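You operate a simulated robot arm through the tools that you are given. There is no shell and no other tool.

You run a simulated robot arm. Do the job below in one go: nothing can be reset, and whatever is moved stays where it is left.

Task
Plug the mic into the mixer, switch on and set the gain till the tone reads -20 DB.
Fine: red plug in MIC, mic slider at 3, never let it clip.

Only the result counts: the job must be done as asked and must still hold three seconds after the hand-in. Knocking over, shifting, dropping, spilling or breaking anything else fails it.

Robot
A 7-joint arm with a two-finger parallel gripper, fixed in place. Base frame: the origin is on the floor under the middle of its stand, x ahead of it, y to its left, z up. Units: cm, degrees, N and s.
It reaches about 137.2 cm from its shoulder. Its first joint turns from -149.0 to 149.0 degrees. Payload 3.43 kg.
The TCP is the grasp point between the finger pads, 3 cm short of the fingertips. In the tool frame z runs along the fingers and y along their closing line. The gripper opens to 9.4 cm. The fingers are 2.8 cm wide and 1 cm thick; the gripper's body (5 by 9.6 cm) begins 5.5 cm behind the TCP.
Orientation is told as [roll, pitch, yaw] about the base's x, y, z axes, in that order, counted from this pose: with the fingers straight down and closing along the base's y, the tool's x points along the base's -x, its y along +y and its z along -z.

Tools
- The arm moves only by the tool play_rows. Its argument "increments" is one flat list of numbers, 7 for each row, row after row: the shift along the base's x, y, z in m, then the turn, a rotation vector about the base's x, y, z in degrees, then the finger opening in m, from 0 to 0.094. In form: [x, y, z, rx, ry, rz, gripper, x, y, z, rx, ry, rz, gripper, ...]. A call has 1 to 20 rows; each row shifts and turns the commanded pose from where the row before left it. Rows are played at 5 a second. More than 5 cm and 8.6 degrees between two rows, or a gripper value outside its range, and nothing of the call is played. A pose out of reach is approached as far as the arm can. The call stops where the force on the tool passes 40 N (or 10 N more than at its start, if that is more) or the arm is blocked; 0.2 s more then pass. The fingers move at their own pace (about 4.5 cm/s each) and stop on an object; they squeeze with about 27 N. The grip force told is the motor's: it shows also when the fingers shut on nothing. Time passes only in rows, and 0.2 s behind the last, so rows that do not move let the fingers close. The reply holds the time, the measured pose of the TCP, the force on the tool along the base axes, the opening and the grip force, in the units named above and with some noise, with the torque about the TCP (base axes, N m) and any sound that the robot's microphone picked up, and new pictures: "show" is both (left out), scene, wrist or none.
- Cameras (640 x 400 px; columns grow to the right, rows downward): "scene" is fixed at [39.74, 50.04, 154.7]; the picture's right is [-0.62, -0.78, 0.00], its down [-0.62, 0.50, -0.60] and it looks along [0.47, -0.38, -0.80] (base axes); focal length 356 px, centre (320, 200). "wrist" rides on the gripper at [7.6, 1.4, -10.2] in the tool frame; the picture's right is [-0.18, 0.98, 0.00], its down [-0.75, -0.14, -0.64] and it looks along [-0.63, -0.12, 0.77] (tool axes); focal length 243 px, centre (320, 200).
- point_at(camera, pixels): for up to 12 pixels [column, row] of the newest picture of that camera ("zoom" is the newest enlarged one), the place [x, y, z] in the base frame of the surface seen there, good to about 0.2 cm. No time passes.
- close_up(camera, box): a new picture of the part [left, top, right, bottom] of that camera's present view, enlarged. No time passes.
- finish_job(): hands the job in; it is judged then, once.

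Unless the task says otherwise, let go and move clear before handing in.

The tools are called after "Request:" as a command line: name --argument value ..., lists and objects as JSON in quotes. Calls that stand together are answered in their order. play_rows: Moves the arm, as the interface text tells. Its arguments: {"type":"object","properties":{"increments":{"type":"array","items":{"type":"number"}},"show":{"type":"string","enum":["both","scene","wrist","none"]}},"required":["increments"]} The other tools are called the same way: point_at (camera, pixels) gives the place of the surface under pixels of a picture; close_up (camera, box) takes an enlarged picture of a part of a camera's view; finish_job () hands the job in.

At the start:

```text
t: 0.0
position: [78.73, 14.83, 112.46]
orientation: [-0.1, 0.0, 0.0]
ft_force: [0.0, 0.0, -0.6]
moment: [-0.01, 0.0, 0.02]
opening: 9.4
grip_force: 0.0
```

scene: 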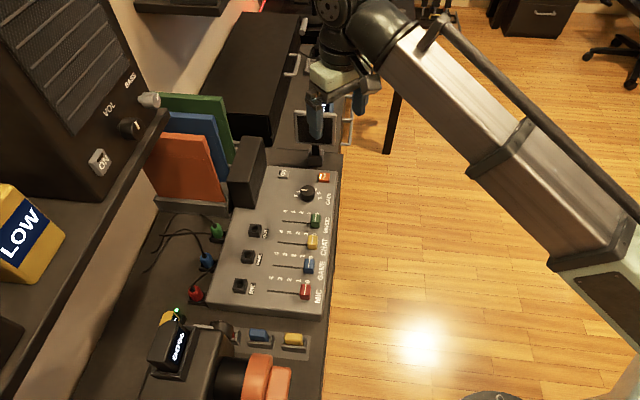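
wrist: 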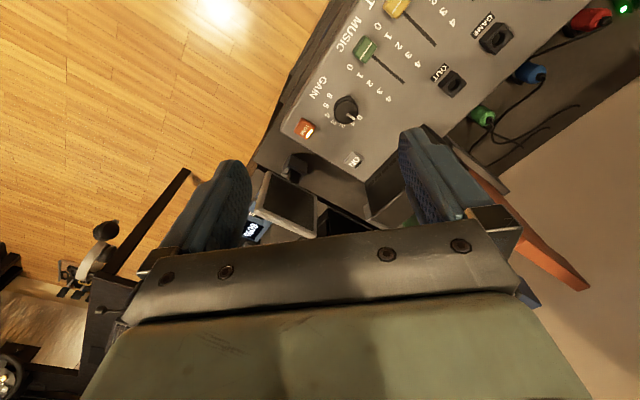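

The scene picture shows the mixer at about (270,240) with sliders, a gain knob at (307,193), and red/blue/green plugs at (195,295), (207,262), (216,232). I will take close-ups before moving.

Request:
close_up --camera "scene" --box '[180, 150, 360, 320]'

Request:
close_up --camera "wrist" --box '[230, 0, 640, 256]'

Request:
close_up --camera "scene" --box '[140, 260, 340, 400]'

```text
2.35 times, centred on (270, 235) of scene
```

zoom: 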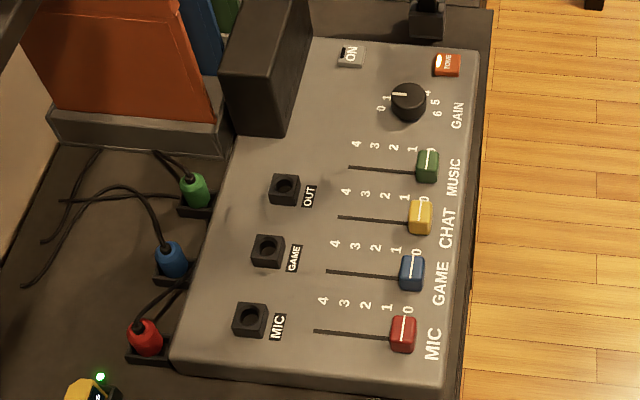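

```text
1.56 times, centred on (435, 128) of wrist
```

zoom: 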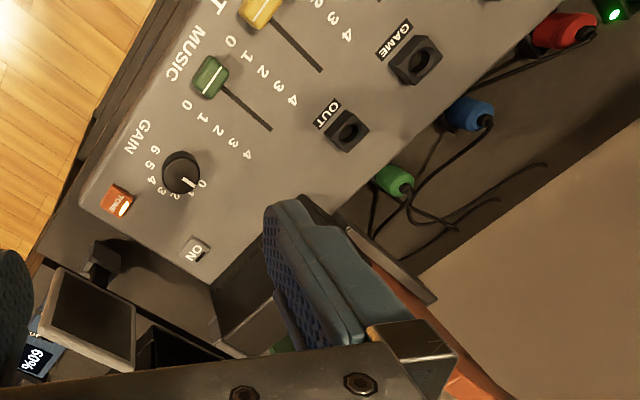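

```text
2.86 times, centred on (240, 330) of scene
```

zoom: 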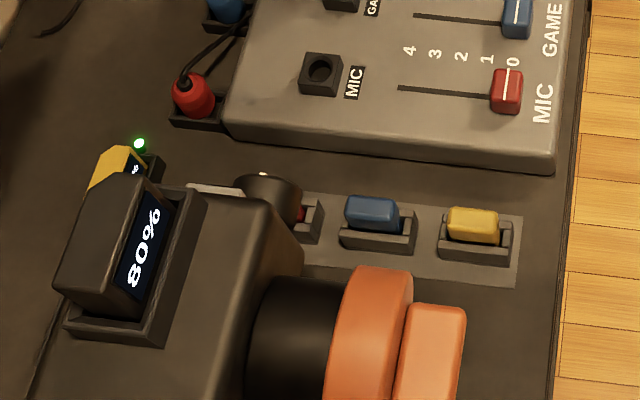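

The close-ups show the red plug parked in a holder at scene (195,295), the MIC jack at (240,286), the red MIC slider at 0, the ON and TONE buttons, and the gain knob at about 0–1. I'll measure their positions.

Request:
close_up --camera "scene" --box '[180, 150, 360, 320]'

Request:
point_at --camera "scene" --pixels '[[195, 293], [196, 300], [241, 285], [306, 291], [276, 291], [309, 190], [284, 174], [324, 178], [230, 270], [320, 315], [318, 160], [260, 180]]'

Request:
close_up --camera "scene" --box '[270, 80, 370, 200]'

```text
2.35 times, centred on (270, 235) of scene
```

zoom: 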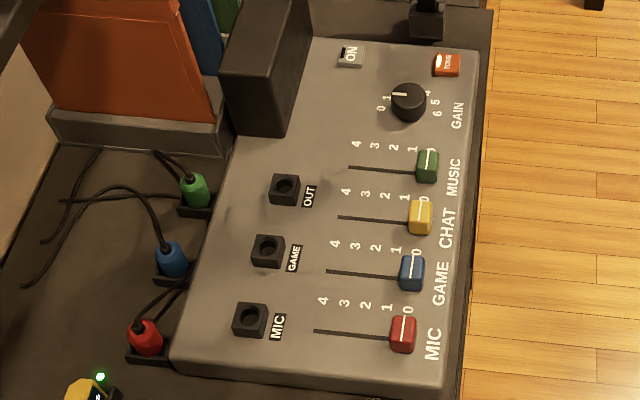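

```text
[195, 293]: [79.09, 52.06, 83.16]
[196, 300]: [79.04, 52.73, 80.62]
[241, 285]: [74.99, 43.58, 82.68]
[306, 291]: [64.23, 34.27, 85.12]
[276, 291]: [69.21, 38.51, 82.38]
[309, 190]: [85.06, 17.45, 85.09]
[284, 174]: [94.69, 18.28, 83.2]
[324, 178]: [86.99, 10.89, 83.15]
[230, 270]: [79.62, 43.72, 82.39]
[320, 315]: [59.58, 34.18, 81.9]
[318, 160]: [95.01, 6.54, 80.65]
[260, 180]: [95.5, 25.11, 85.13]
```

```text
3.33 times, centred on (320, 140) of scene
```

zoom: 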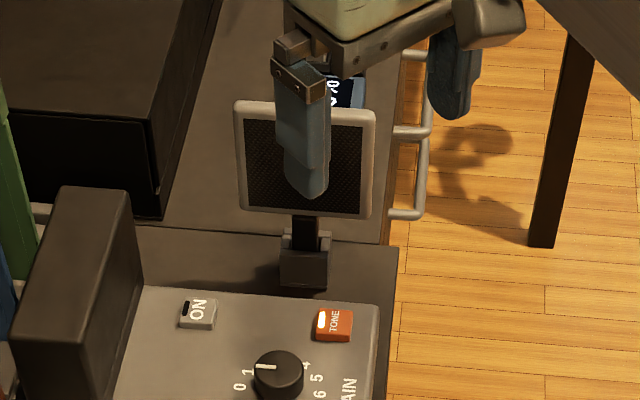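

The mixer top is at z≈82.4 and the table at about 80.6. I'll measure the tall items around it (speaker shelf, 80% device, orange thing) so I know the clearance before moving.

Request:
point_at --camera "scene" --pixels '[[130, 140], [30, 220], [172, 345], [255, 375], [205, 335], [150, 100], [260, 338], [292, 340], [120, 280], [247, 150], [300, 120], [185, 315]]'

Request:
close_up --camera "scene" --box '[0, 150, 200, 400]'

Request:
close_up --camera "wrist" --box '[230, 130, 430, 255]'

```text
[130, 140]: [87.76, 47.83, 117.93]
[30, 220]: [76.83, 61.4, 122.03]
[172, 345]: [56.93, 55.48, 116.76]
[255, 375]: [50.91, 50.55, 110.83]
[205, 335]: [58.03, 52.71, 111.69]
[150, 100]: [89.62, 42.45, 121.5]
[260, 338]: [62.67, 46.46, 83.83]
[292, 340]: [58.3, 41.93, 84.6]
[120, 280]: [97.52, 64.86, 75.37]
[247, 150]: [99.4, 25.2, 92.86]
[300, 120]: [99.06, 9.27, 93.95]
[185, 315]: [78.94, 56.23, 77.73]
```

```text
1.60 times, centred on (100, 275) of scene
```

zoom: 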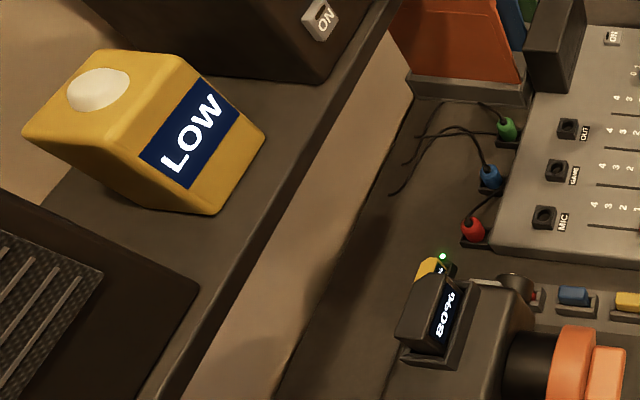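

```text
3.20 times, centred on (330, 192) of wrist
```

zoom: 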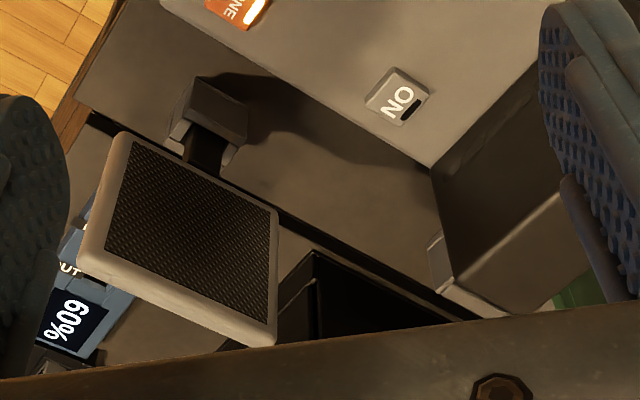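

The 80% device and orange ring sit high (z≈111–117, around x 51–58, y 50–55), so my path must avoid them. I'll measure the shelf's edge, which overhangs the plugs at scene pixels around (75,290)–(160,115).

Request:
point_at --camera "scene" --pixels '[[160, 120], [140, 150], [120, 185], [100, 220], [85, 250], [60, 290], [30, 340], [10, 380], [110, 230], [230, 340], [160, 372], [240, 395]]'

Request:
close_up --camera "scene" --box '[140, 300, 300, 400]'

```text
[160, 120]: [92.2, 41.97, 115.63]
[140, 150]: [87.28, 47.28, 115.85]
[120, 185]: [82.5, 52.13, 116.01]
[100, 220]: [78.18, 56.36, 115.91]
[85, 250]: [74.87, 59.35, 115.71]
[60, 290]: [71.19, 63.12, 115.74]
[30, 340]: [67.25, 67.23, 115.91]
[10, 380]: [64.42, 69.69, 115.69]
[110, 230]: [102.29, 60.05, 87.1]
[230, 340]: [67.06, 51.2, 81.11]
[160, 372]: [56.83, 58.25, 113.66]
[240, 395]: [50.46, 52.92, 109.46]
```

```text
4.00 times, centred on (220, 350) of scene
```

zoom: 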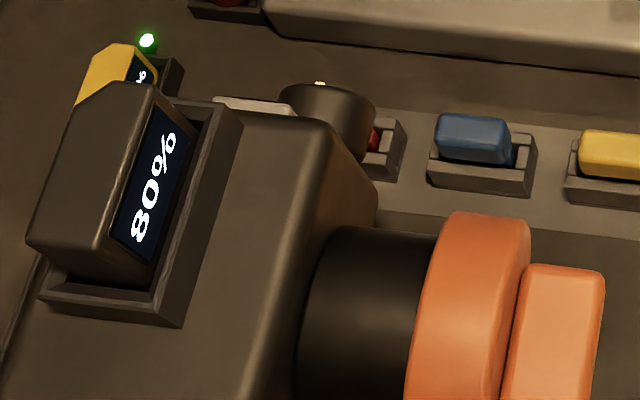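

The shelf edge is the line x+y≈134.3 at z≈116, so the plug at (79,52) lies only ~2 cm inside it and I'll need to tilt the gripper. I'll collect more precise points on the mixer with a fresh zoom.

Request:
close_up --camera "scene" --box '[180, 150, 360, 320]'

Request:
point_at --camera "zoom" --pixels '[[180, 368], [442, 384], [476, 56], [320, 42], [318, 331], [395, 337], [403, 326], [249, 320], [267, 252], [284, 188], [145, 335], [140, 355]]'

Request:
point_at --camera "scene" --pixels '[[290, 385], [265, 360], [232, 325], [165, 315], [180, 312]]'

```text
2.35 times, centred on (270, 235) of scene
```

zoom: 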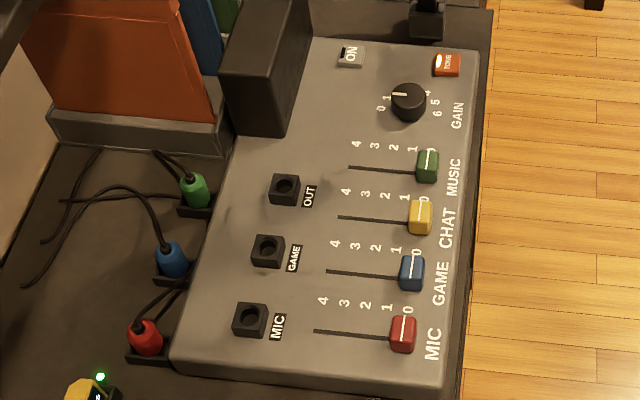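

```text
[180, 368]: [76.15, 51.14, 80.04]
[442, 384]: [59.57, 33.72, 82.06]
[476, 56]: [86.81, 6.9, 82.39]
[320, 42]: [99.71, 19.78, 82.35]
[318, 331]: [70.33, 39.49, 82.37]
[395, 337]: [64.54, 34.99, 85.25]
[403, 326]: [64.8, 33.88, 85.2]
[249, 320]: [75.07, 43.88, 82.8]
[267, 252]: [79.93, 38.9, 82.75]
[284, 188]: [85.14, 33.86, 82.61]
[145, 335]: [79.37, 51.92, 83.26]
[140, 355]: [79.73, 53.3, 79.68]
```

```text
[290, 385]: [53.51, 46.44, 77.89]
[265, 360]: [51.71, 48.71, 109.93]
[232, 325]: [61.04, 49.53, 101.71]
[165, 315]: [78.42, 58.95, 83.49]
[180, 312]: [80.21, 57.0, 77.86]
```

The mixer is aligned at exactly 45° to the base; its top is z≈82.4, the MIC jack is at about (75.1,43.9) and the red plug at (79.4,51.9). I'll first turn the wrist by 45° about z while staying high, to look at the meter, knob and buttons.

Request:
play_rows --increments '[-0.005, 0.005, 0, 0, 0, 7.5, 0.094, -0.005, 0.005, 0, 0, 0, 7.5, 0.094, -0.005, 0.005, 0, 0, 0, 7.5, 0.094, -0.005, 0.005, 0, 0, 0, 7.5, 0.094, -0.005, 0.005, 0, 0, 0, 7.5, 0.094, -0.005, 0.005, 0, 0, 0, 7.5, 0.094, 0, 0, 0, 0, 0, 0, 0.094]' --show "both"

```text
t: 1.6
position: [75.84, 17.77, 112.47]
orientation: [0.1, 0.0, 45.1]
ft_force: [-0.1, 0.0, -0.8]
moment: [-0.01, 0.02, 0.01]
opening: 9.4
grip_force: 0.0
```

scene: 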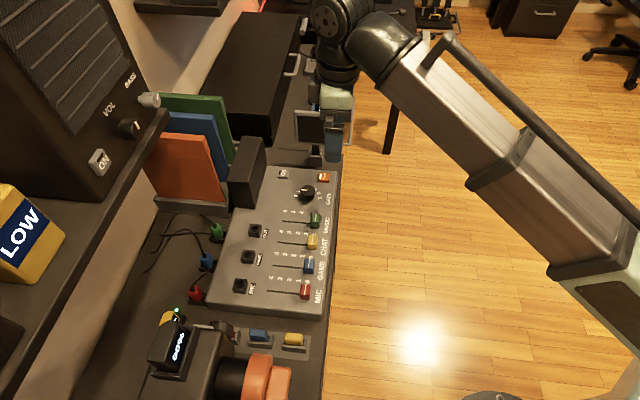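
wrist: 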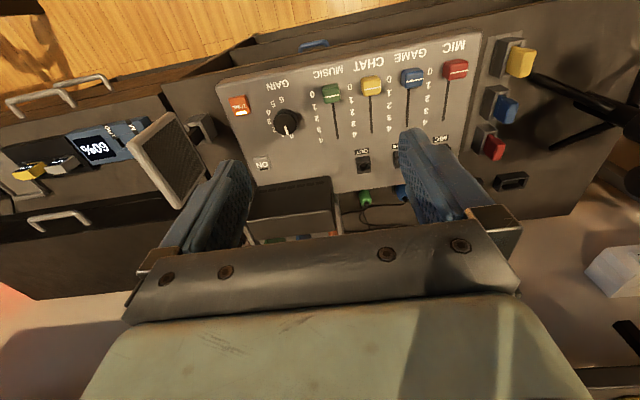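

The wrist view is now aligned with the mixer (upside down: floor side at top), showing gain knob (287,122), ON (261,163), TONE (239,105) and the black box at (290,210). I'll zoom in on these.

Request:
close_up --camera "wrist" --box '[210, 80, 350, 240]'

Request:
close_up --camera "wrist" --box '[330, 30, 480, 210]'

Request:
close_up --camera "wrist" --box '[440, 20, 640, 200]'

```text
2.50 times, centred on (280, 160) of wrist
```

zoom: 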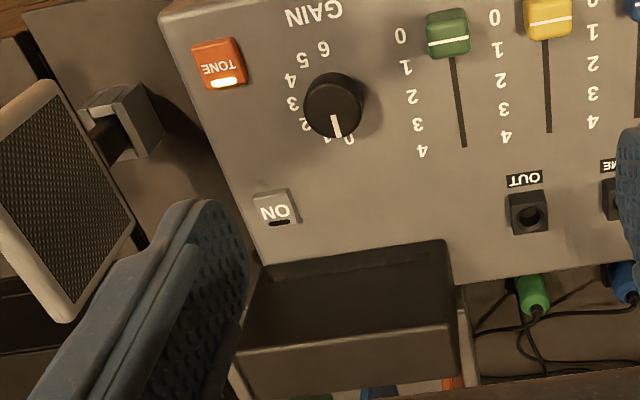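

```text
2.22 times, centred on (405, 120) of wrist
```

zoom: 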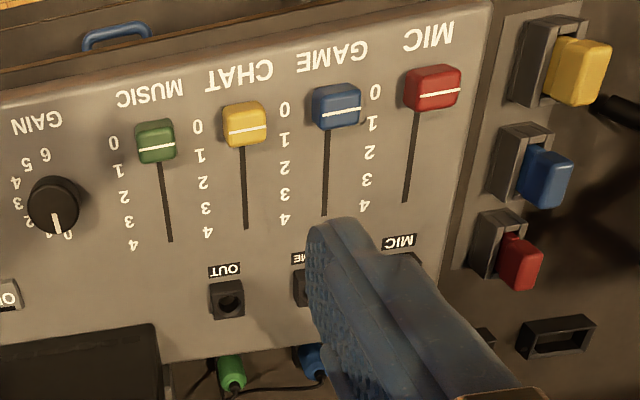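

```text
2.22 times, centred on (540, 110) of wrist
```

zoom: 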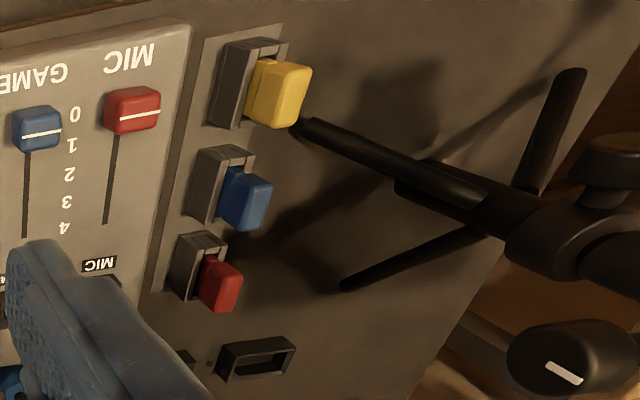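

The wrist close-up shows a black tripod/boom beside the mixer on the right, so I'll measure it plus the color blocks to know how much room there is around MIC.

Request:
point_at --camera "wrist" --pixels '[[535, 78], [575, 92], [610, 105], [630, 120], [605, 145], [620, 90], [520, 60], [505, 105], [493, 145], [512, 180], [625, 185], [560, 130]]'

Request:
point_at --camera "zoom" --pixels '[[300, 125], [400, 160], [560, 100], [480, 240], [540, 230], [620, 160], [560, 340], [350, 285]]'

```text
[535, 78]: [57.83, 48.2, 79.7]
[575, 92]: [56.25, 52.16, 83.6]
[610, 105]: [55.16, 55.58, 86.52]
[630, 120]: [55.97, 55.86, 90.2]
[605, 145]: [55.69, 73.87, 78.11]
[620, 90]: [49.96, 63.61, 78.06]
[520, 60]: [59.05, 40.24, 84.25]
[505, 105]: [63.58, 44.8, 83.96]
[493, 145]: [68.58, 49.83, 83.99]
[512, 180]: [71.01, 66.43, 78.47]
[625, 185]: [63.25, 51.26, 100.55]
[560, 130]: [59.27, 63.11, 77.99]
```

```text
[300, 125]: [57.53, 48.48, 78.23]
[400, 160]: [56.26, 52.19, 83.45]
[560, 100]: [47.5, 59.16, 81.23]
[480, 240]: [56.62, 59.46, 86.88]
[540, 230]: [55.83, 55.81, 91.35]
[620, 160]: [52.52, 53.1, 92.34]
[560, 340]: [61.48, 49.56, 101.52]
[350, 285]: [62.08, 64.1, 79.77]
```

The tripod and camera stay at q=(x−y)/√2 below ~9, so a gripper at q≈19 clears them by some 6 cm. I'll move to a viewpoint over the mixer to inspect the red plug and MIC jack.

Request:
play_rows --increments '[-0.015, 0.038, -0.01, 0, 0, 0, 0.094, -0.015, 0.038, -0.01, 0, 0, 0, 0.094, -0.015, 0.038, -0.02, 0, 0, 0, 0.094, -0.015, 0.038, -0.03, 0, 0, 0, 0.094, -0.015, 0.038, -0.03, 0, 0, 0, 0.094, -0.015, 0.038, -0.03, 0, 0, 0, 0.094, 0, 0, 0, 0, 0, 0, 0.094]' --show "both"

```text
refused: row 4 steps farther than a row can; nothing moved
```

That call was refused because row 4 exceeded 5 cm. I'll use smaller steps on the same path.

Request:
play_rows --increments '[-0.015, 0.036, -0.01, 0, 0, 0, 0.094, -0.015, 0.036, -0.01, 0, 0, 0, 0.094, -0.015, 0.036, -0.02, 0, 0, 0, 0.094, -0.015, 0.036, -0.02, 0, 0, 0, 0.094, -0.015, 0.036, -0.02, 0, 0, 0, 0.094, -0.015, 0.036, -0.02, 0, 0, 0, 0.094, 0, 0.012, -0.03, 0, 0, 0, 0.094, 0, 0, -0.02, 0, 0, 0, 0.094, 0, 0, 0, 0, 0, 0, 0.094]' --show "both"

```text
t: 3.6
position: [66.69, 40.57, 97.51]
orientation: [0.0, 0.0, 45.0]
ft_force: [-1.1, 0.1, 0.1]
moment: [0.01, -0.03, -0.03]
opening: 9.42
grip_force: 0.1
```

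scene: 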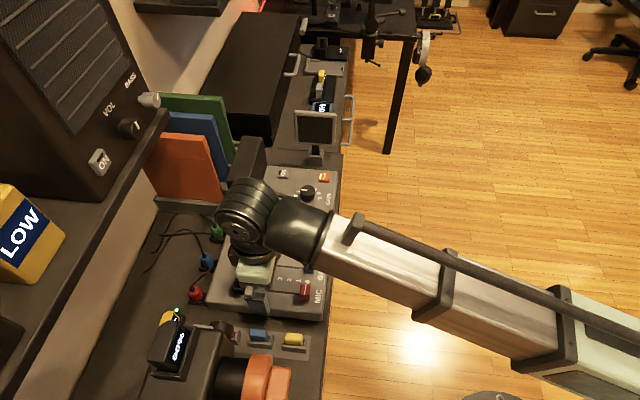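
wrist: 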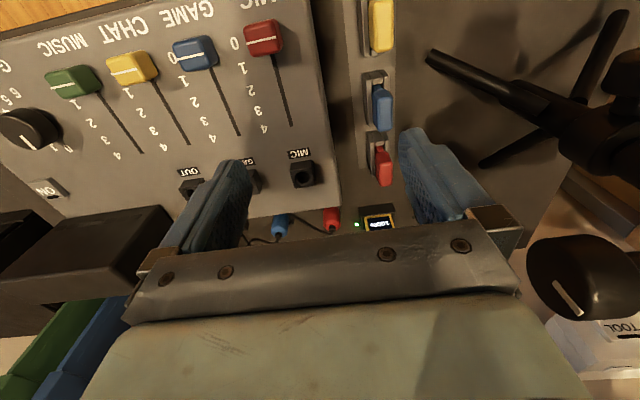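

Request:
close_up --camera "wrist" --box '[250, 130, 410, 240]'

Request:
point_at --camera "wrist" --pixels '[[332, 219], [302, 178], [280, 226], [264, 47], [263, 40], [290, 125], [235, 44], [242, 67], [249, 88], [257, 110], [263, 127], [337, 205]]'

```text
3.64 times, centred on (330, 185) of wrist
```

zoom: 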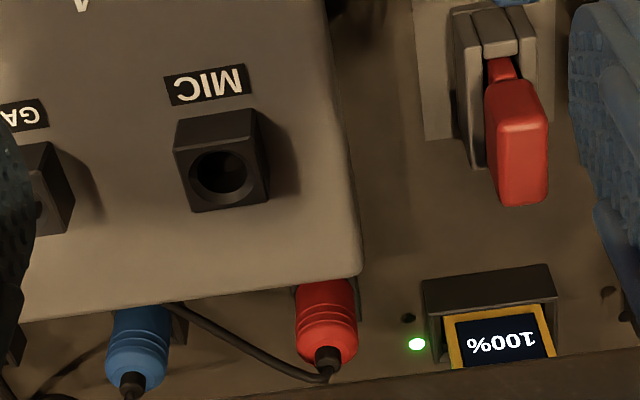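

```text
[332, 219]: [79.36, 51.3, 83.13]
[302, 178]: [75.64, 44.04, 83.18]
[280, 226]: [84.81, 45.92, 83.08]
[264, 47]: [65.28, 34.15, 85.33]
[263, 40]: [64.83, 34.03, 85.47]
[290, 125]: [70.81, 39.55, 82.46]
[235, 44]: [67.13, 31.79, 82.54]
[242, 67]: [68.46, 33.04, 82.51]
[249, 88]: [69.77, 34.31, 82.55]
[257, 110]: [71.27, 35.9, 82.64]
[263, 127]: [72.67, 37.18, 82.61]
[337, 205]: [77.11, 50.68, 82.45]
```

The MIC jack at zoom (215,175) is a block with its hole facing up, and the red plug stands in a holder at (326,320) with the cable leaving its top. I'll measure their exact geometry from the zoom.

Request:
point_at --camera "zoom" --pixels '[[180, 160], [250, 152], [190, 208], [265, 200], [217, 148], [215, 206], [322, 290], [326, 320], [328, 345], [329, 357], [300, 320], [354, 320]]'

Request:
close_up --camera "scene" --box '[165, 255, 245, 315]'

```text
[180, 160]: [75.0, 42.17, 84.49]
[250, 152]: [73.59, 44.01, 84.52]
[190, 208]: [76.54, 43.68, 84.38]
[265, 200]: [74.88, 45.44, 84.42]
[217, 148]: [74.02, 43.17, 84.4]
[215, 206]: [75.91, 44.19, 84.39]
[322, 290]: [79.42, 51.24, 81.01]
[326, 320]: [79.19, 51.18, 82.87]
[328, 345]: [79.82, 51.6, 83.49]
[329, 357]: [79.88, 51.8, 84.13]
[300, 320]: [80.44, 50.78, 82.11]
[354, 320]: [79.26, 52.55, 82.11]
```

```text
6.67 times, centred on (205, 285) of scene
```

zoom: 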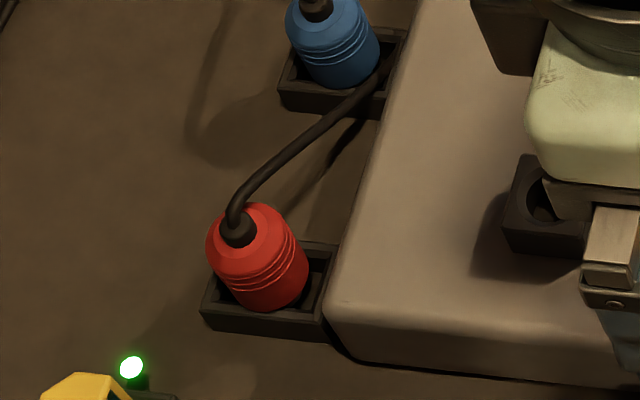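

The jack block's top is z≈84.45, centered near (75.0,43.8), and the plug's axis is near (79.9,51.75). I'll probe the tray, the plug top and the cable in this scene zoom to plan the grip height.

Request:
point_at --camera "zoom" --pixels '[[237, 228], [205, 300], [262, 325], [330, 300], [330, 248], [245, 215], [280, 155], [340, 108], [380, 78], [250, 320], [345, 290], [225, 260]]'

Request:
close_up --camera "wrist" --box '[270, 190, 390, 265]'

```text
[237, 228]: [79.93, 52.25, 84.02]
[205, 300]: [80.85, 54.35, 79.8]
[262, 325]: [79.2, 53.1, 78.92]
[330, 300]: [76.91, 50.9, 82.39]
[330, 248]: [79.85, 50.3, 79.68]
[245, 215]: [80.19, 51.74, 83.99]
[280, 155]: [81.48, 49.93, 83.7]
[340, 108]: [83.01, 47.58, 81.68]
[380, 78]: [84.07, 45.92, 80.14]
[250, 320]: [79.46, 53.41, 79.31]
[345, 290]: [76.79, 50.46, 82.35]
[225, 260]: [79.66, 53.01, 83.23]
```

```text
5.33 times, centred on (330, 228) of wrist
```

zoom: 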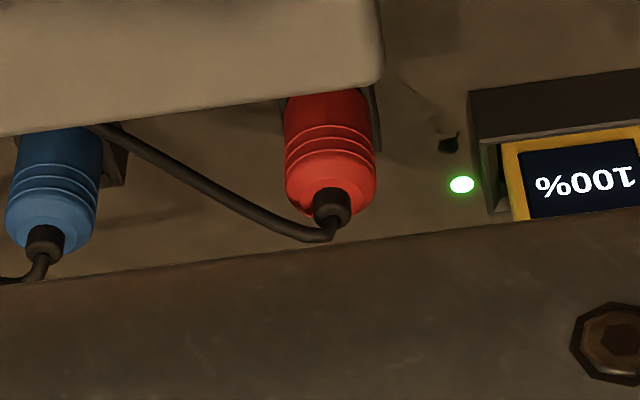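

The tray's rim is at z≈79.8 and the plug's top at ~84, with the cable leaving toward +v. I'll check the 100% charger next to it (zoom (470,150), (520,190)), since the −v finger will come down near it.

Request:
point_at --camera "zoom" --pixels '[[475, 100], [475, 145], [490, 200], [515, 160], [462, 184], [446, 144], [328, 150], [332, 200], [290, 150], [372, 150], [374, 190], [285, 190]]'

Request:
point_at --camera "scene" --pixels '[[165, 316], [170, 322], [163, 325], [177, 311]]'

```text
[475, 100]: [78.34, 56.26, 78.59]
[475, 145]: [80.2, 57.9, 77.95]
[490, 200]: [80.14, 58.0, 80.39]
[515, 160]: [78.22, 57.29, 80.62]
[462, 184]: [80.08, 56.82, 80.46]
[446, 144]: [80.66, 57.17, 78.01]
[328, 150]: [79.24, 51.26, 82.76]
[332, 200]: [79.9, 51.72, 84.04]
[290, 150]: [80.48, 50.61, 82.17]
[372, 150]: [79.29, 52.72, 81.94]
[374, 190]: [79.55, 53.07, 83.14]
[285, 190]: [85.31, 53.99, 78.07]
```

```text
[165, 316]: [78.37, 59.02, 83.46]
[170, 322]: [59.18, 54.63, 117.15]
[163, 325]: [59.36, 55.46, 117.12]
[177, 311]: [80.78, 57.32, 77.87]
```

The charger starts at q≤15.6, so I'll narrow the opening to 4.6 cm and tilt the tool 25° so the wrist stays well clear of the shelf. I'm moving to a pregrasp pose 8 cm short of the plug along the tilted tool axis.

Request:
play_rows --increments '[0.0258, 0.0206, -0.0169, 4.42, -4.42, 0, 0.046, 0.0258, 0.0206, -0.0169, 4.42, -4.42, 0, 0.046, 0.0258, 0.0206, -0.0169, 4.42, -4.42, 0, 0.046, 0.0257, 0.0207, -0.0169, 4.42, -4.42, 0, 0.046, 0, 0, 0, 0, 0, 0, 0.046, 0, 0, 0, 0, 0, 0, 0.046]' --show "both"

```text
t: 5.0
position: [77.11, 48.89, 90.92]
orientation: [0.0, -25.1, 45.0]
ft_force: [0.0, -0.1, -0.7]
moment: [0.02, -0.02, -0.01]
opening: 4.63
grip_force: 0.1
```

scene: 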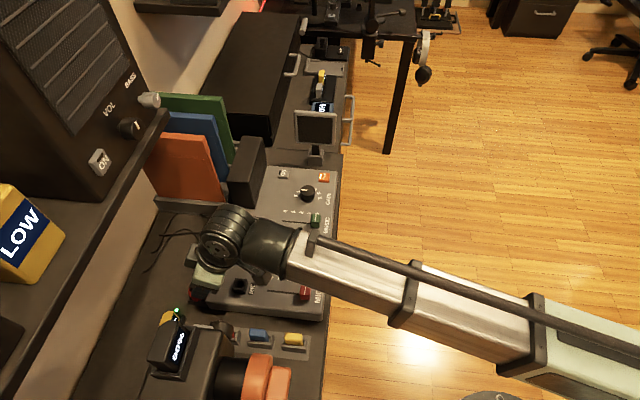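
wrist: 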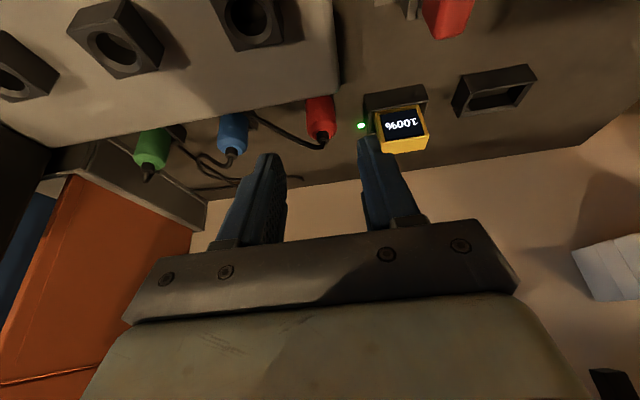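

The pregrasp pose was reached at (77.1,48.9,90.9) with a clear view of the red plug at wrist (320,118). I'll re-measure the plug from this closer view before closing in.

Request:
close_up --camera "wrist" --box '[250, 70, 450, 195]'

Request:
point_at --camera "wrist" --pixels '[[307, 118], [336, 116], [320, 110], [321, 130], [320, 138], [321, 144], [305, 100], [335, 100], [380, 98], [392, 130], [362, 128], [402, 152]]'

```text
3.20 times, centred on (350, 132) of wrist
```

zoom: 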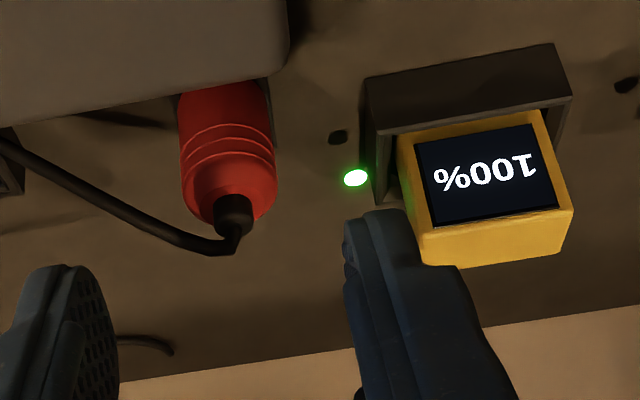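

```text
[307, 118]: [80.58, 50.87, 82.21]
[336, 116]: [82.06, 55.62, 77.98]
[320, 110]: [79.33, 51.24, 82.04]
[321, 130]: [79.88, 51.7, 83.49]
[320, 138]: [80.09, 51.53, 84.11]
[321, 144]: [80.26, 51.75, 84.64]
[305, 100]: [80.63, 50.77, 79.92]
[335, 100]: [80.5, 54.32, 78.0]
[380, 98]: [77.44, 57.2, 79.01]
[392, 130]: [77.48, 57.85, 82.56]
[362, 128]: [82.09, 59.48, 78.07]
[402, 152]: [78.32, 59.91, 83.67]
```

The plug axis is confirmed at about p=93.1, q=19.93 and its top at z≈84.6. I'll advance along the tool axis in small steps and check before closing.

Request:
play_rows --increments '[0.00287, 0.00287, -0.00925, 0, 0, 0, 0.046, 0.00287, 0.00287, -0.00925, 0, 0, 0, 0.046, 0.00287, 0.00287, -0.00925, 0, 0, 0, 0.046, 0.00287, 0.00287, -0.00925, 0, 0, 0, 0.046, 0.00287, 0.00287, -0.00925, 0, 0, 0, 0.046, 0.00287, 0.00287, -0.00925, 0, 0, 0, 0.046, 0.00287, 0.00287, -0.00925, 0, 0, 0, 0.046, 0.00287, 0.00287, -0.00925, 0, 0, 0, 0.046, 0, 0, 0, 0, 0, 0, 0.046]' --show "both"

```text
t: 7.0
position: [79.48, 51.1, 83.29]
orientation: [0.0, -24.9, 44.9]
ft_force: [-0.2, 0.3, 0.2]
moment: [0.0, 0.03, -0.02]
opening: 4.61
grip_force: 0.1
```

scene: 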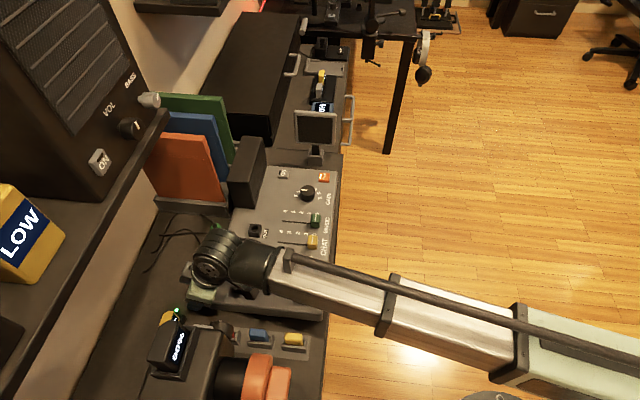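
wrist: 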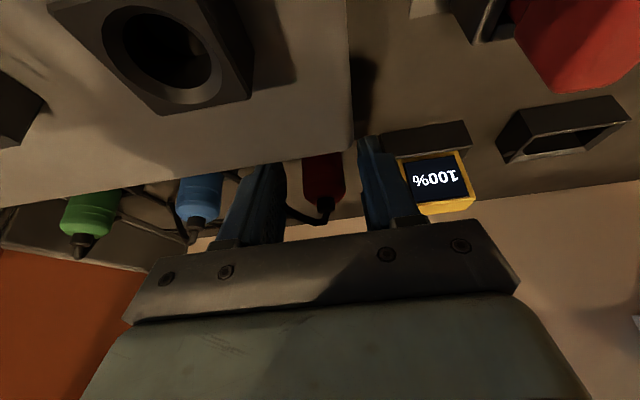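

The plug at wrist (322,180) is between the fingers and no force is felt. I'll zoom in to confirm finger placement.

Request:
close_up --camera "wrist" --box '[220, 110, 420, 235]'

Request:
close_up --camera "scene" --box '[150, 230, 250, 330]'

```text
3.20 times, centred on (320, 172) of wrist
```

zoom: 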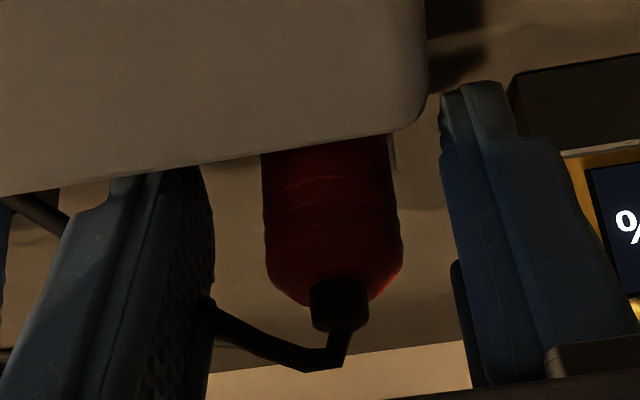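

```text
4.00 times, centred on (200, 280) of scene
```

zoom: 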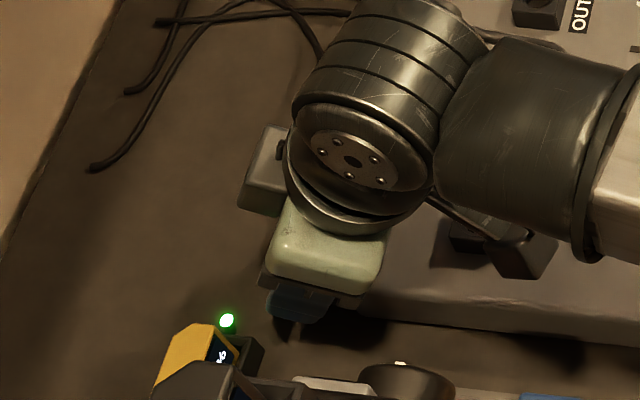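

The cable simply passes by the finger with no force, and the plug is centered between the pads. I'll close the fingers.

Request:
play_rows --increments '[0, 0, 0, 0, 0, 0, 0.01, 0, 0, 0, 0, 0, 0, 0.01, 0, 0, 0, 0, 0, 0, 0.01, 0, 0, 0, 0, 0, 0, 0.01, 0, 0, 0, 0, 0, 0, 0.01]' --show "wrist"

```text
t: 8.2
position: [79.5, 51.23, 83.34]
orientation: [0.0, -25.1, 45.0]
ft_force: [0.3, 0.1, 6.1]
moment: [0.02, -0.07, 0.04]
opening: 2.49
grip_force: 26.6
```

wrist: 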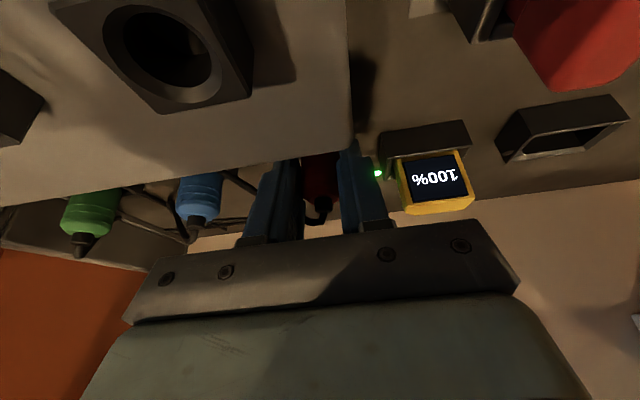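

Fingers stopped at 2.49 cm with 26.6 N, so the plug is held. I'll lift straight up in small steps.

Request:
play_rows --increments '[0, 0, 0.01, 0, 0, 0, 0.01, 0, 0, 0.01, 0, 0, 0, 0.01, 0, 0, 0.01, 0, 0, 0, 0.01, 0, 0, 0.015, 0, 0, 0, 0.01, 0, 0, 0.015, 0, 0, 0, 0.01, 0, 0, 0.015, 0, 0, 0, 0.01, 0, 0, 0.015, 0, 0, 0, 0.01, 0, 0, 0.01, 0, 0, 0, 0.01, 0, 0, 0, 0, 0, 0, 0.01]' --show "both"

```text
t: 10.2
position: [79.65, 51.3, 93.5]
orientation: [0.0, -25.0, 45.0]
ft_force: [1.0, -0.2, 0.2]
moment: [-0.01, 0.01, 0.03]
opening: 2.3
grip_force: 26.6
```

scene: 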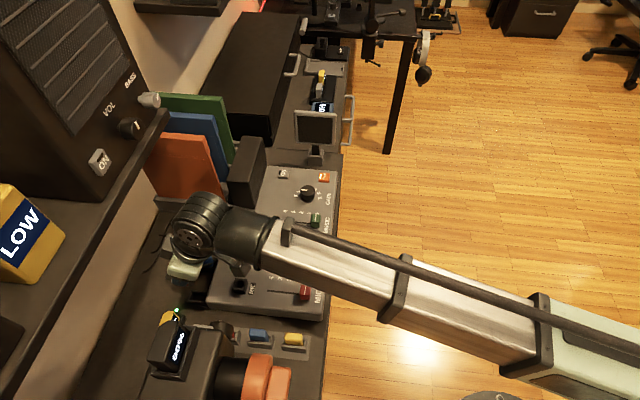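
wrist: 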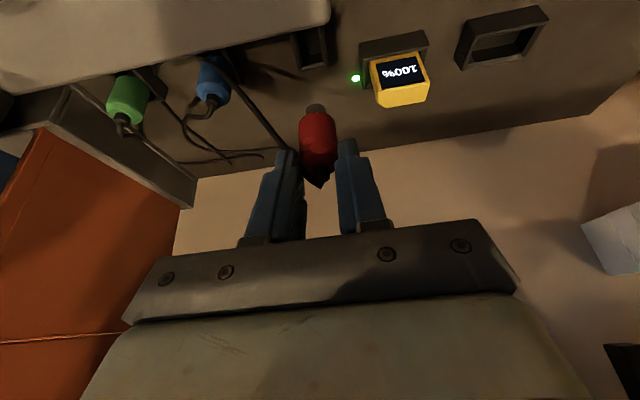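

The plug is up and held (opening 2.3), visible at wrist (318,140) with its grey tip at (316,108). I'll zoom and measure its axis direction.

Request:
close_up --camera "wrist" --box '[250, 80, 400, 240]'

Request:
point_at --camera "wrist" --pixels '[[316, 105], [316, 109], [317, 118], [317, 130], [318, 145], [318, 160], [318, 172], [318, 180], [301, 130], [335, 130], [309, 107], [324, 107]]'

Request:
close_up --camera "scene" --box '[150, 190, 250, 310]'

```text
2.50 times, centred on (325, 160) of wrist
```

zoom: 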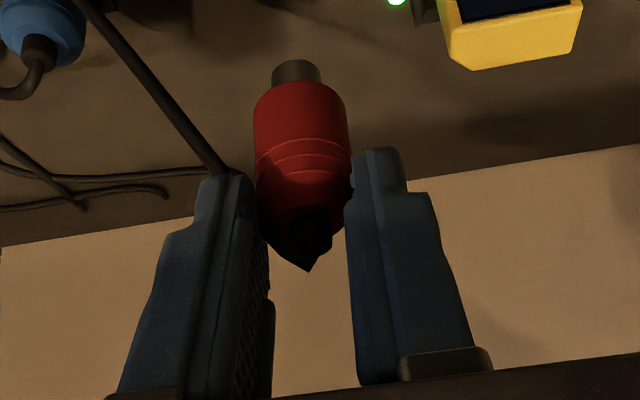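

```text
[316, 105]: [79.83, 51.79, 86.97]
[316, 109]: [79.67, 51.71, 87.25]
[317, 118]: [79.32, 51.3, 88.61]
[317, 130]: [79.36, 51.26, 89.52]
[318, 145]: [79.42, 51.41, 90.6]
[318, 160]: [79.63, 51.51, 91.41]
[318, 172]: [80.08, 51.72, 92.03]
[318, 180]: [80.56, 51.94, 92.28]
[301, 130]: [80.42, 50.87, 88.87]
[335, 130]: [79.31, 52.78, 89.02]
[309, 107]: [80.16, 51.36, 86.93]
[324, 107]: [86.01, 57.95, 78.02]
```

```text
3.33 times, centred on (200, 250) of scene
```

zoom: 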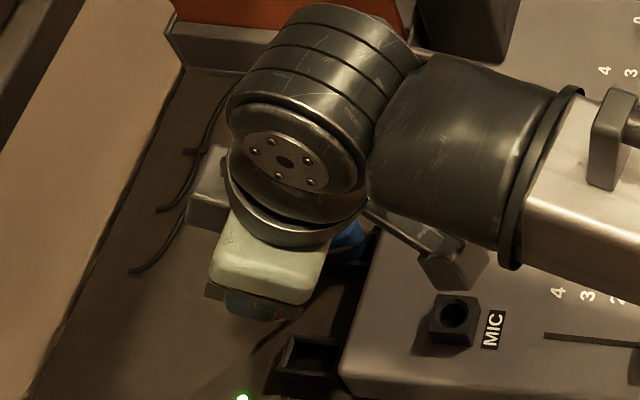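

The plug slipped down ~1.7 cm in the grip but is held vertically: body z≈88–92, grey tip down to z≈86.9, axis near (79.9,51.9). I'll carry it toward a spot above the MIC jack, 1 cm higher, then measure again.

Request:
play_rows --increments '[0, 0, 0.01, 0, 0, 0, 0.01, -0.01, -0.016, 0, 0, 0, 0, 0.01, -0.01, -0.016, 0, 0, 0, 0, 0.01, -0.01, -0.016, 0, 0, 0, 0, 0.01, -0.01, -0.016, 0, 0, 0, 0, 0.01, -0.0105, -0.017, 0, 0, 0, 0, 0.01, 0, 0, 0, 0, 0, 0, 0.01, 0, 0, 0, 0, 0, 0, 0.01]' --show "both"

```text
t: 12.0
position: [74.27, 43.18, 94.47]
orientation: [0.1, -25.0, 45.1]
ft_force: [-0.6, 0.6, -0.8]
moment: [-0.02, 0.03, 0.02]
opening: 2.34
grip_force: 27.1
```

scene: 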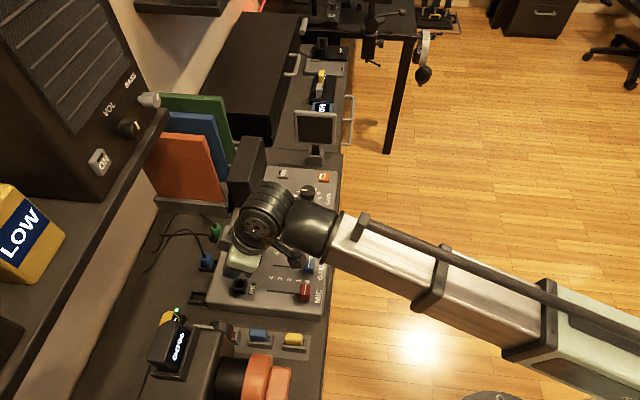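
wrist: 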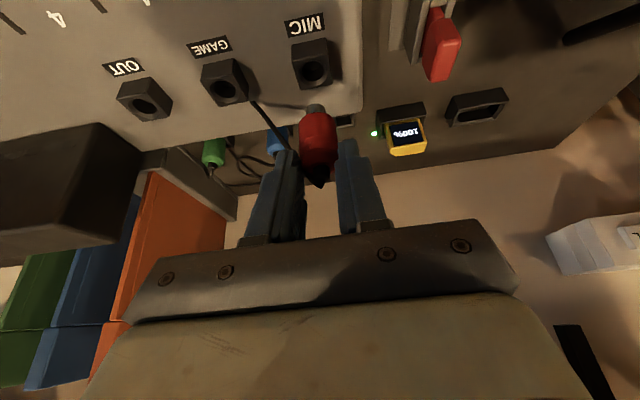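

The plug (318,140) is now above the MIC jack (313,68) in the wrist view. I'll measure rim and tip precisely.

Request:
close_up --camera "wrist" --box '[270, 30, 366, 90]'

Request:
point_at --camera "zoom" --pixels '[[150, 190], [415, 165], [225, 265], [285, 180], [285, 350], [210, 265], [355, 265], [160, 360], [425, 345], [285, 265], [200, 200], [370, 190]]'

Request:
close_up --camera "wrist" --box '[270, 90, 366, 195]'

Request:
point_at --camera "wrist" --pixels '[[316, 106], [316, 110], [308, 110], [324, 110], [318, 118], [318, 130], [318, 145], [318, 160], [300, 135], [337, 135], [301, 125], [335, 125]]'

```text
6.67 times, centred on (318, 60) of wrist
```

zoom: 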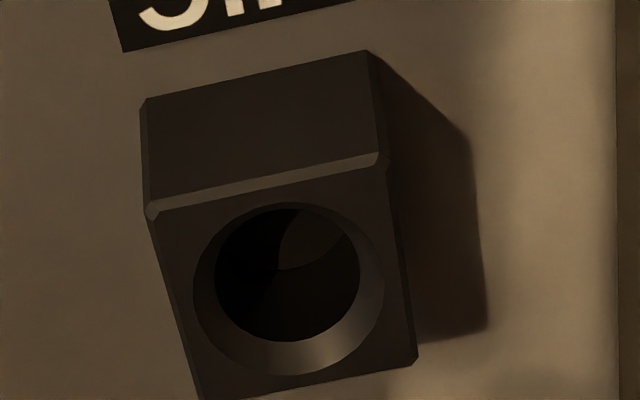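

```text
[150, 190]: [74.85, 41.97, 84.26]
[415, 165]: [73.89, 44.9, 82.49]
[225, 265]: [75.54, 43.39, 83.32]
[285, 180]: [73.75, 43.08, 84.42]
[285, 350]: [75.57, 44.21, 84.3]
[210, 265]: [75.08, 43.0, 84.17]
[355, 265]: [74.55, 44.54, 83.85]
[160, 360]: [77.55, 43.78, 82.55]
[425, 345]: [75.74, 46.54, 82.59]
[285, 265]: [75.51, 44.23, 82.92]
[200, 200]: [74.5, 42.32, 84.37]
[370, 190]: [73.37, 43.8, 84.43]
```

```text
3.81 times, centred on (318, 142) of wrist
```

zoom: 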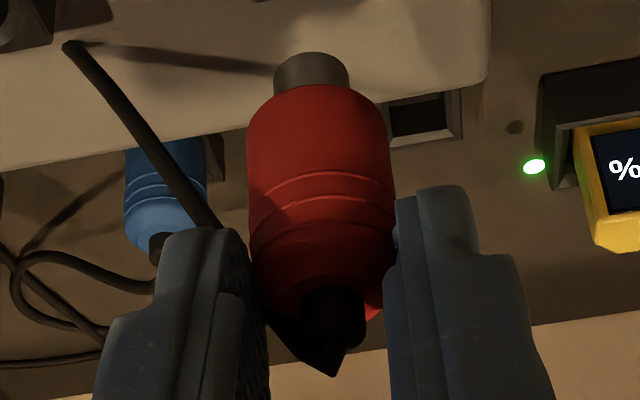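

```text
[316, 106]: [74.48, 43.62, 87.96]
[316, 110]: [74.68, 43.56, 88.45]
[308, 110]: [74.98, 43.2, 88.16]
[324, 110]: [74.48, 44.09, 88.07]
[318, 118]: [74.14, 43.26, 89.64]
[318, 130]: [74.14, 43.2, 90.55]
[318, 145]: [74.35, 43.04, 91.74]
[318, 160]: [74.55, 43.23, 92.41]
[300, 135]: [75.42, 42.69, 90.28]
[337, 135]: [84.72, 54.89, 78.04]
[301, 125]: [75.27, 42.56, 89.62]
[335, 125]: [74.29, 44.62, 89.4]
```

Plug axis measures p≈83.9, q≈22.0 and the hole center p≈83.95, q≈22.0, so they agree within 0.2 cm. I'll lower 2.8 cm so the tip is just above the rim, then re-check.

Request:
play_rows --increments '[0, 0, -0.007, 0, 0, 0, 0.01, 0, 0, -0.007, 0, 0, 0, 0.01, 0, 0, -0.007, 0, 0, 0, 0.01, 0, 0, -0.007, 0, 0, 0, 0.01, 0, 0, 0, 0, 0, 0, 0.01, 0, 0, 0, 0, 0, 0, 0.01]' --show "both"

Request:
close_up --camera "wrist" --box '[260, 50, 380, 150]'

Request:
close_up --camera "scene" --box '[200, 230, 300, 310]'

```text
t: 13.4
position: [74.36, 43.11, 91.52]
orientation: [0.0, -25.0, 45.0]
ft_force: [0.5, -0.4, 0.2]
moment: [0.01, -0.01, 0.0]
opening: 2.32
grip_force: 26.5
```

scene: 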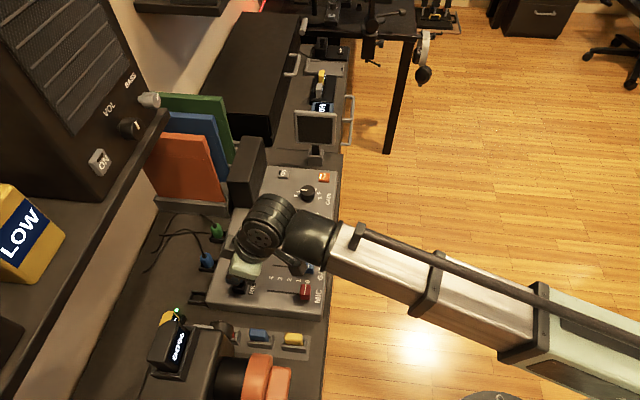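
wrist: 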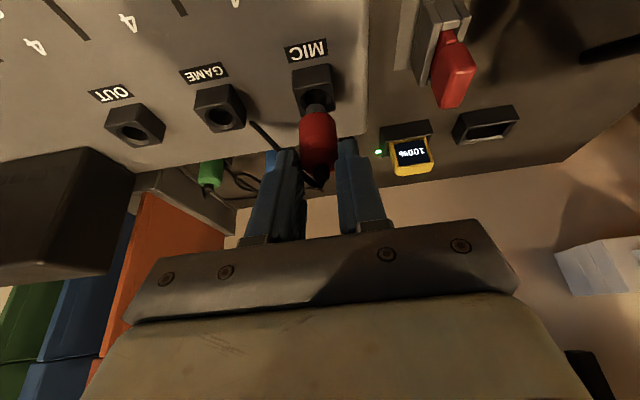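

```text
4.00 times, centred on (320, 100) of wrist
```

zoom: 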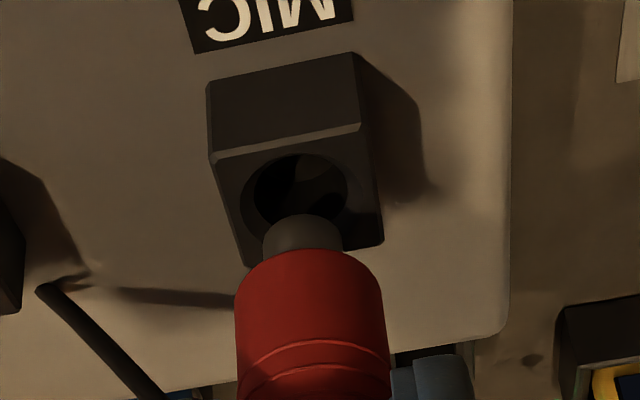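

```text
5.00 times, centred on (250, 270) of scene
```

zoom: 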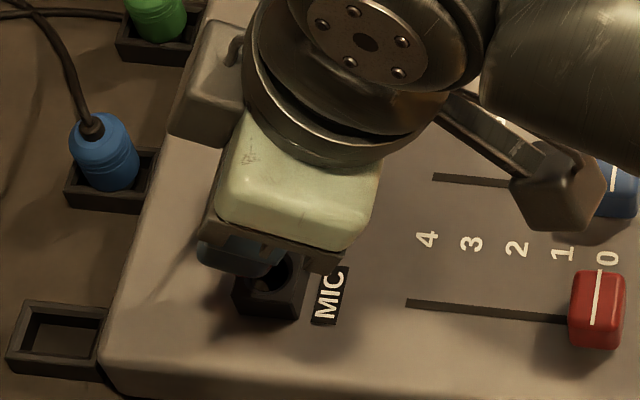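

The plug's axis in the zoom (line through (303,232) and (311,320)) extends right onto the hole center (301,203), so sideways alignment is good. I'll check depth alignment with point measurements.

Request:
close_up --camera "wrist" --box '[280, 70, 360, 120]'

Request:
point_at --camera "zoom" --pixels '[[270, 275], [265, 255], [185, 275], [340, 270], [280, 340], [280, 380], [260, 110], [130, 170], [380, 110], [410, 250], [150, 260], [410, 290]]'

```text
8.00 times, centred on (320, 95) of wrist
```

zoom: 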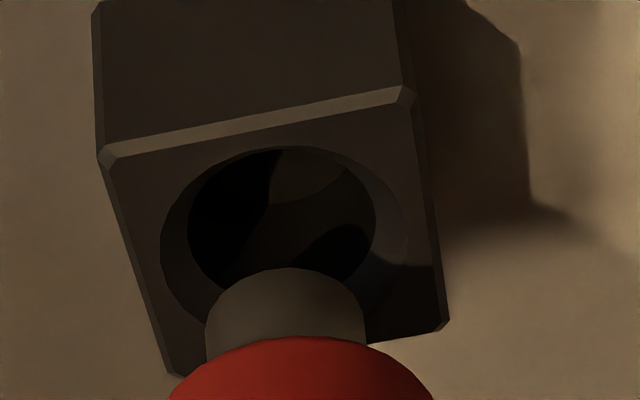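

```text
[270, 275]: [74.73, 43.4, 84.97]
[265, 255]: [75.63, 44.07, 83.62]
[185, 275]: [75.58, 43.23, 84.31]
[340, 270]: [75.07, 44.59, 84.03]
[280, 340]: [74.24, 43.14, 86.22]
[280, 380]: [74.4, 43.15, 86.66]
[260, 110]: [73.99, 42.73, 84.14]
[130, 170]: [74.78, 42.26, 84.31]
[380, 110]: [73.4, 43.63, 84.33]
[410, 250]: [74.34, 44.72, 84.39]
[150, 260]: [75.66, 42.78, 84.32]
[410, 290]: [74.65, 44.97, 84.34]
```

Tip bottom is at z≈84.97, the rim at 84.35, and the axes agree within ~0.15 cm (p≈84.0 vs 83.9). I'll lower slowly by 1 cm watching force.

Request:
play_rows --increments '[0, 0, -0.002, 0, 0, 0, 0.01, 0, 0, -0.002, 0, 0, 0, 0.01, 0, 0, -0.002, 0, 0, 0, 0.01, 0, 0, -0.002, 0, 0, 0, 0.01, 0, 0, -0.002, 0, 0, 0, 0.01, 0, 0, 0, 0, 0, 0, 0.01]' --show "both"

Request:
close_up --camera "wrist" --box '[260, 60, 380, 160]'

```text
t: 14.6
position: [74.41, 42.9, 90.97]
orientation: [0.0, -25.3, 44.9]
ft_force: [-8.1, -6.4, 15.0]
moment: [-0.14, 0.3, 0.01]
opening: 2.31
grip_force: 26.8
stopped in row 5: the force on the tool passed its limit at 43 N (the readings are from after the stop); the commanded pose is now the measured one
```

scene: 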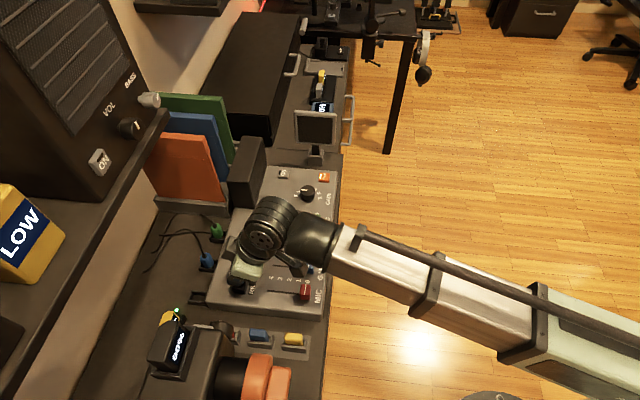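
wrist: 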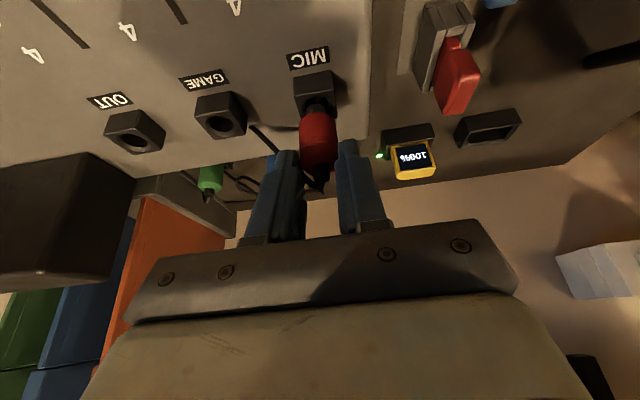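

```text
4.00 times, centred on (320, 110) of wrist
```

zoom: 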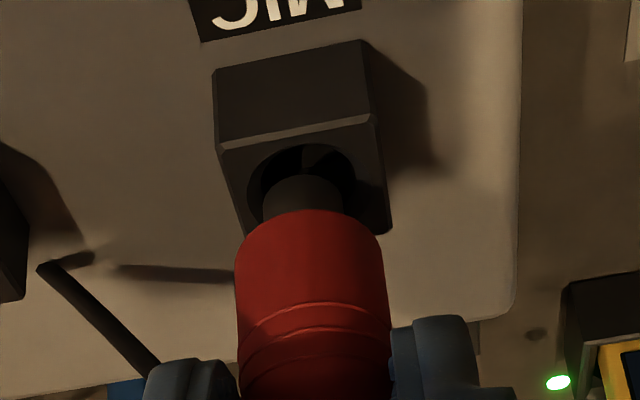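

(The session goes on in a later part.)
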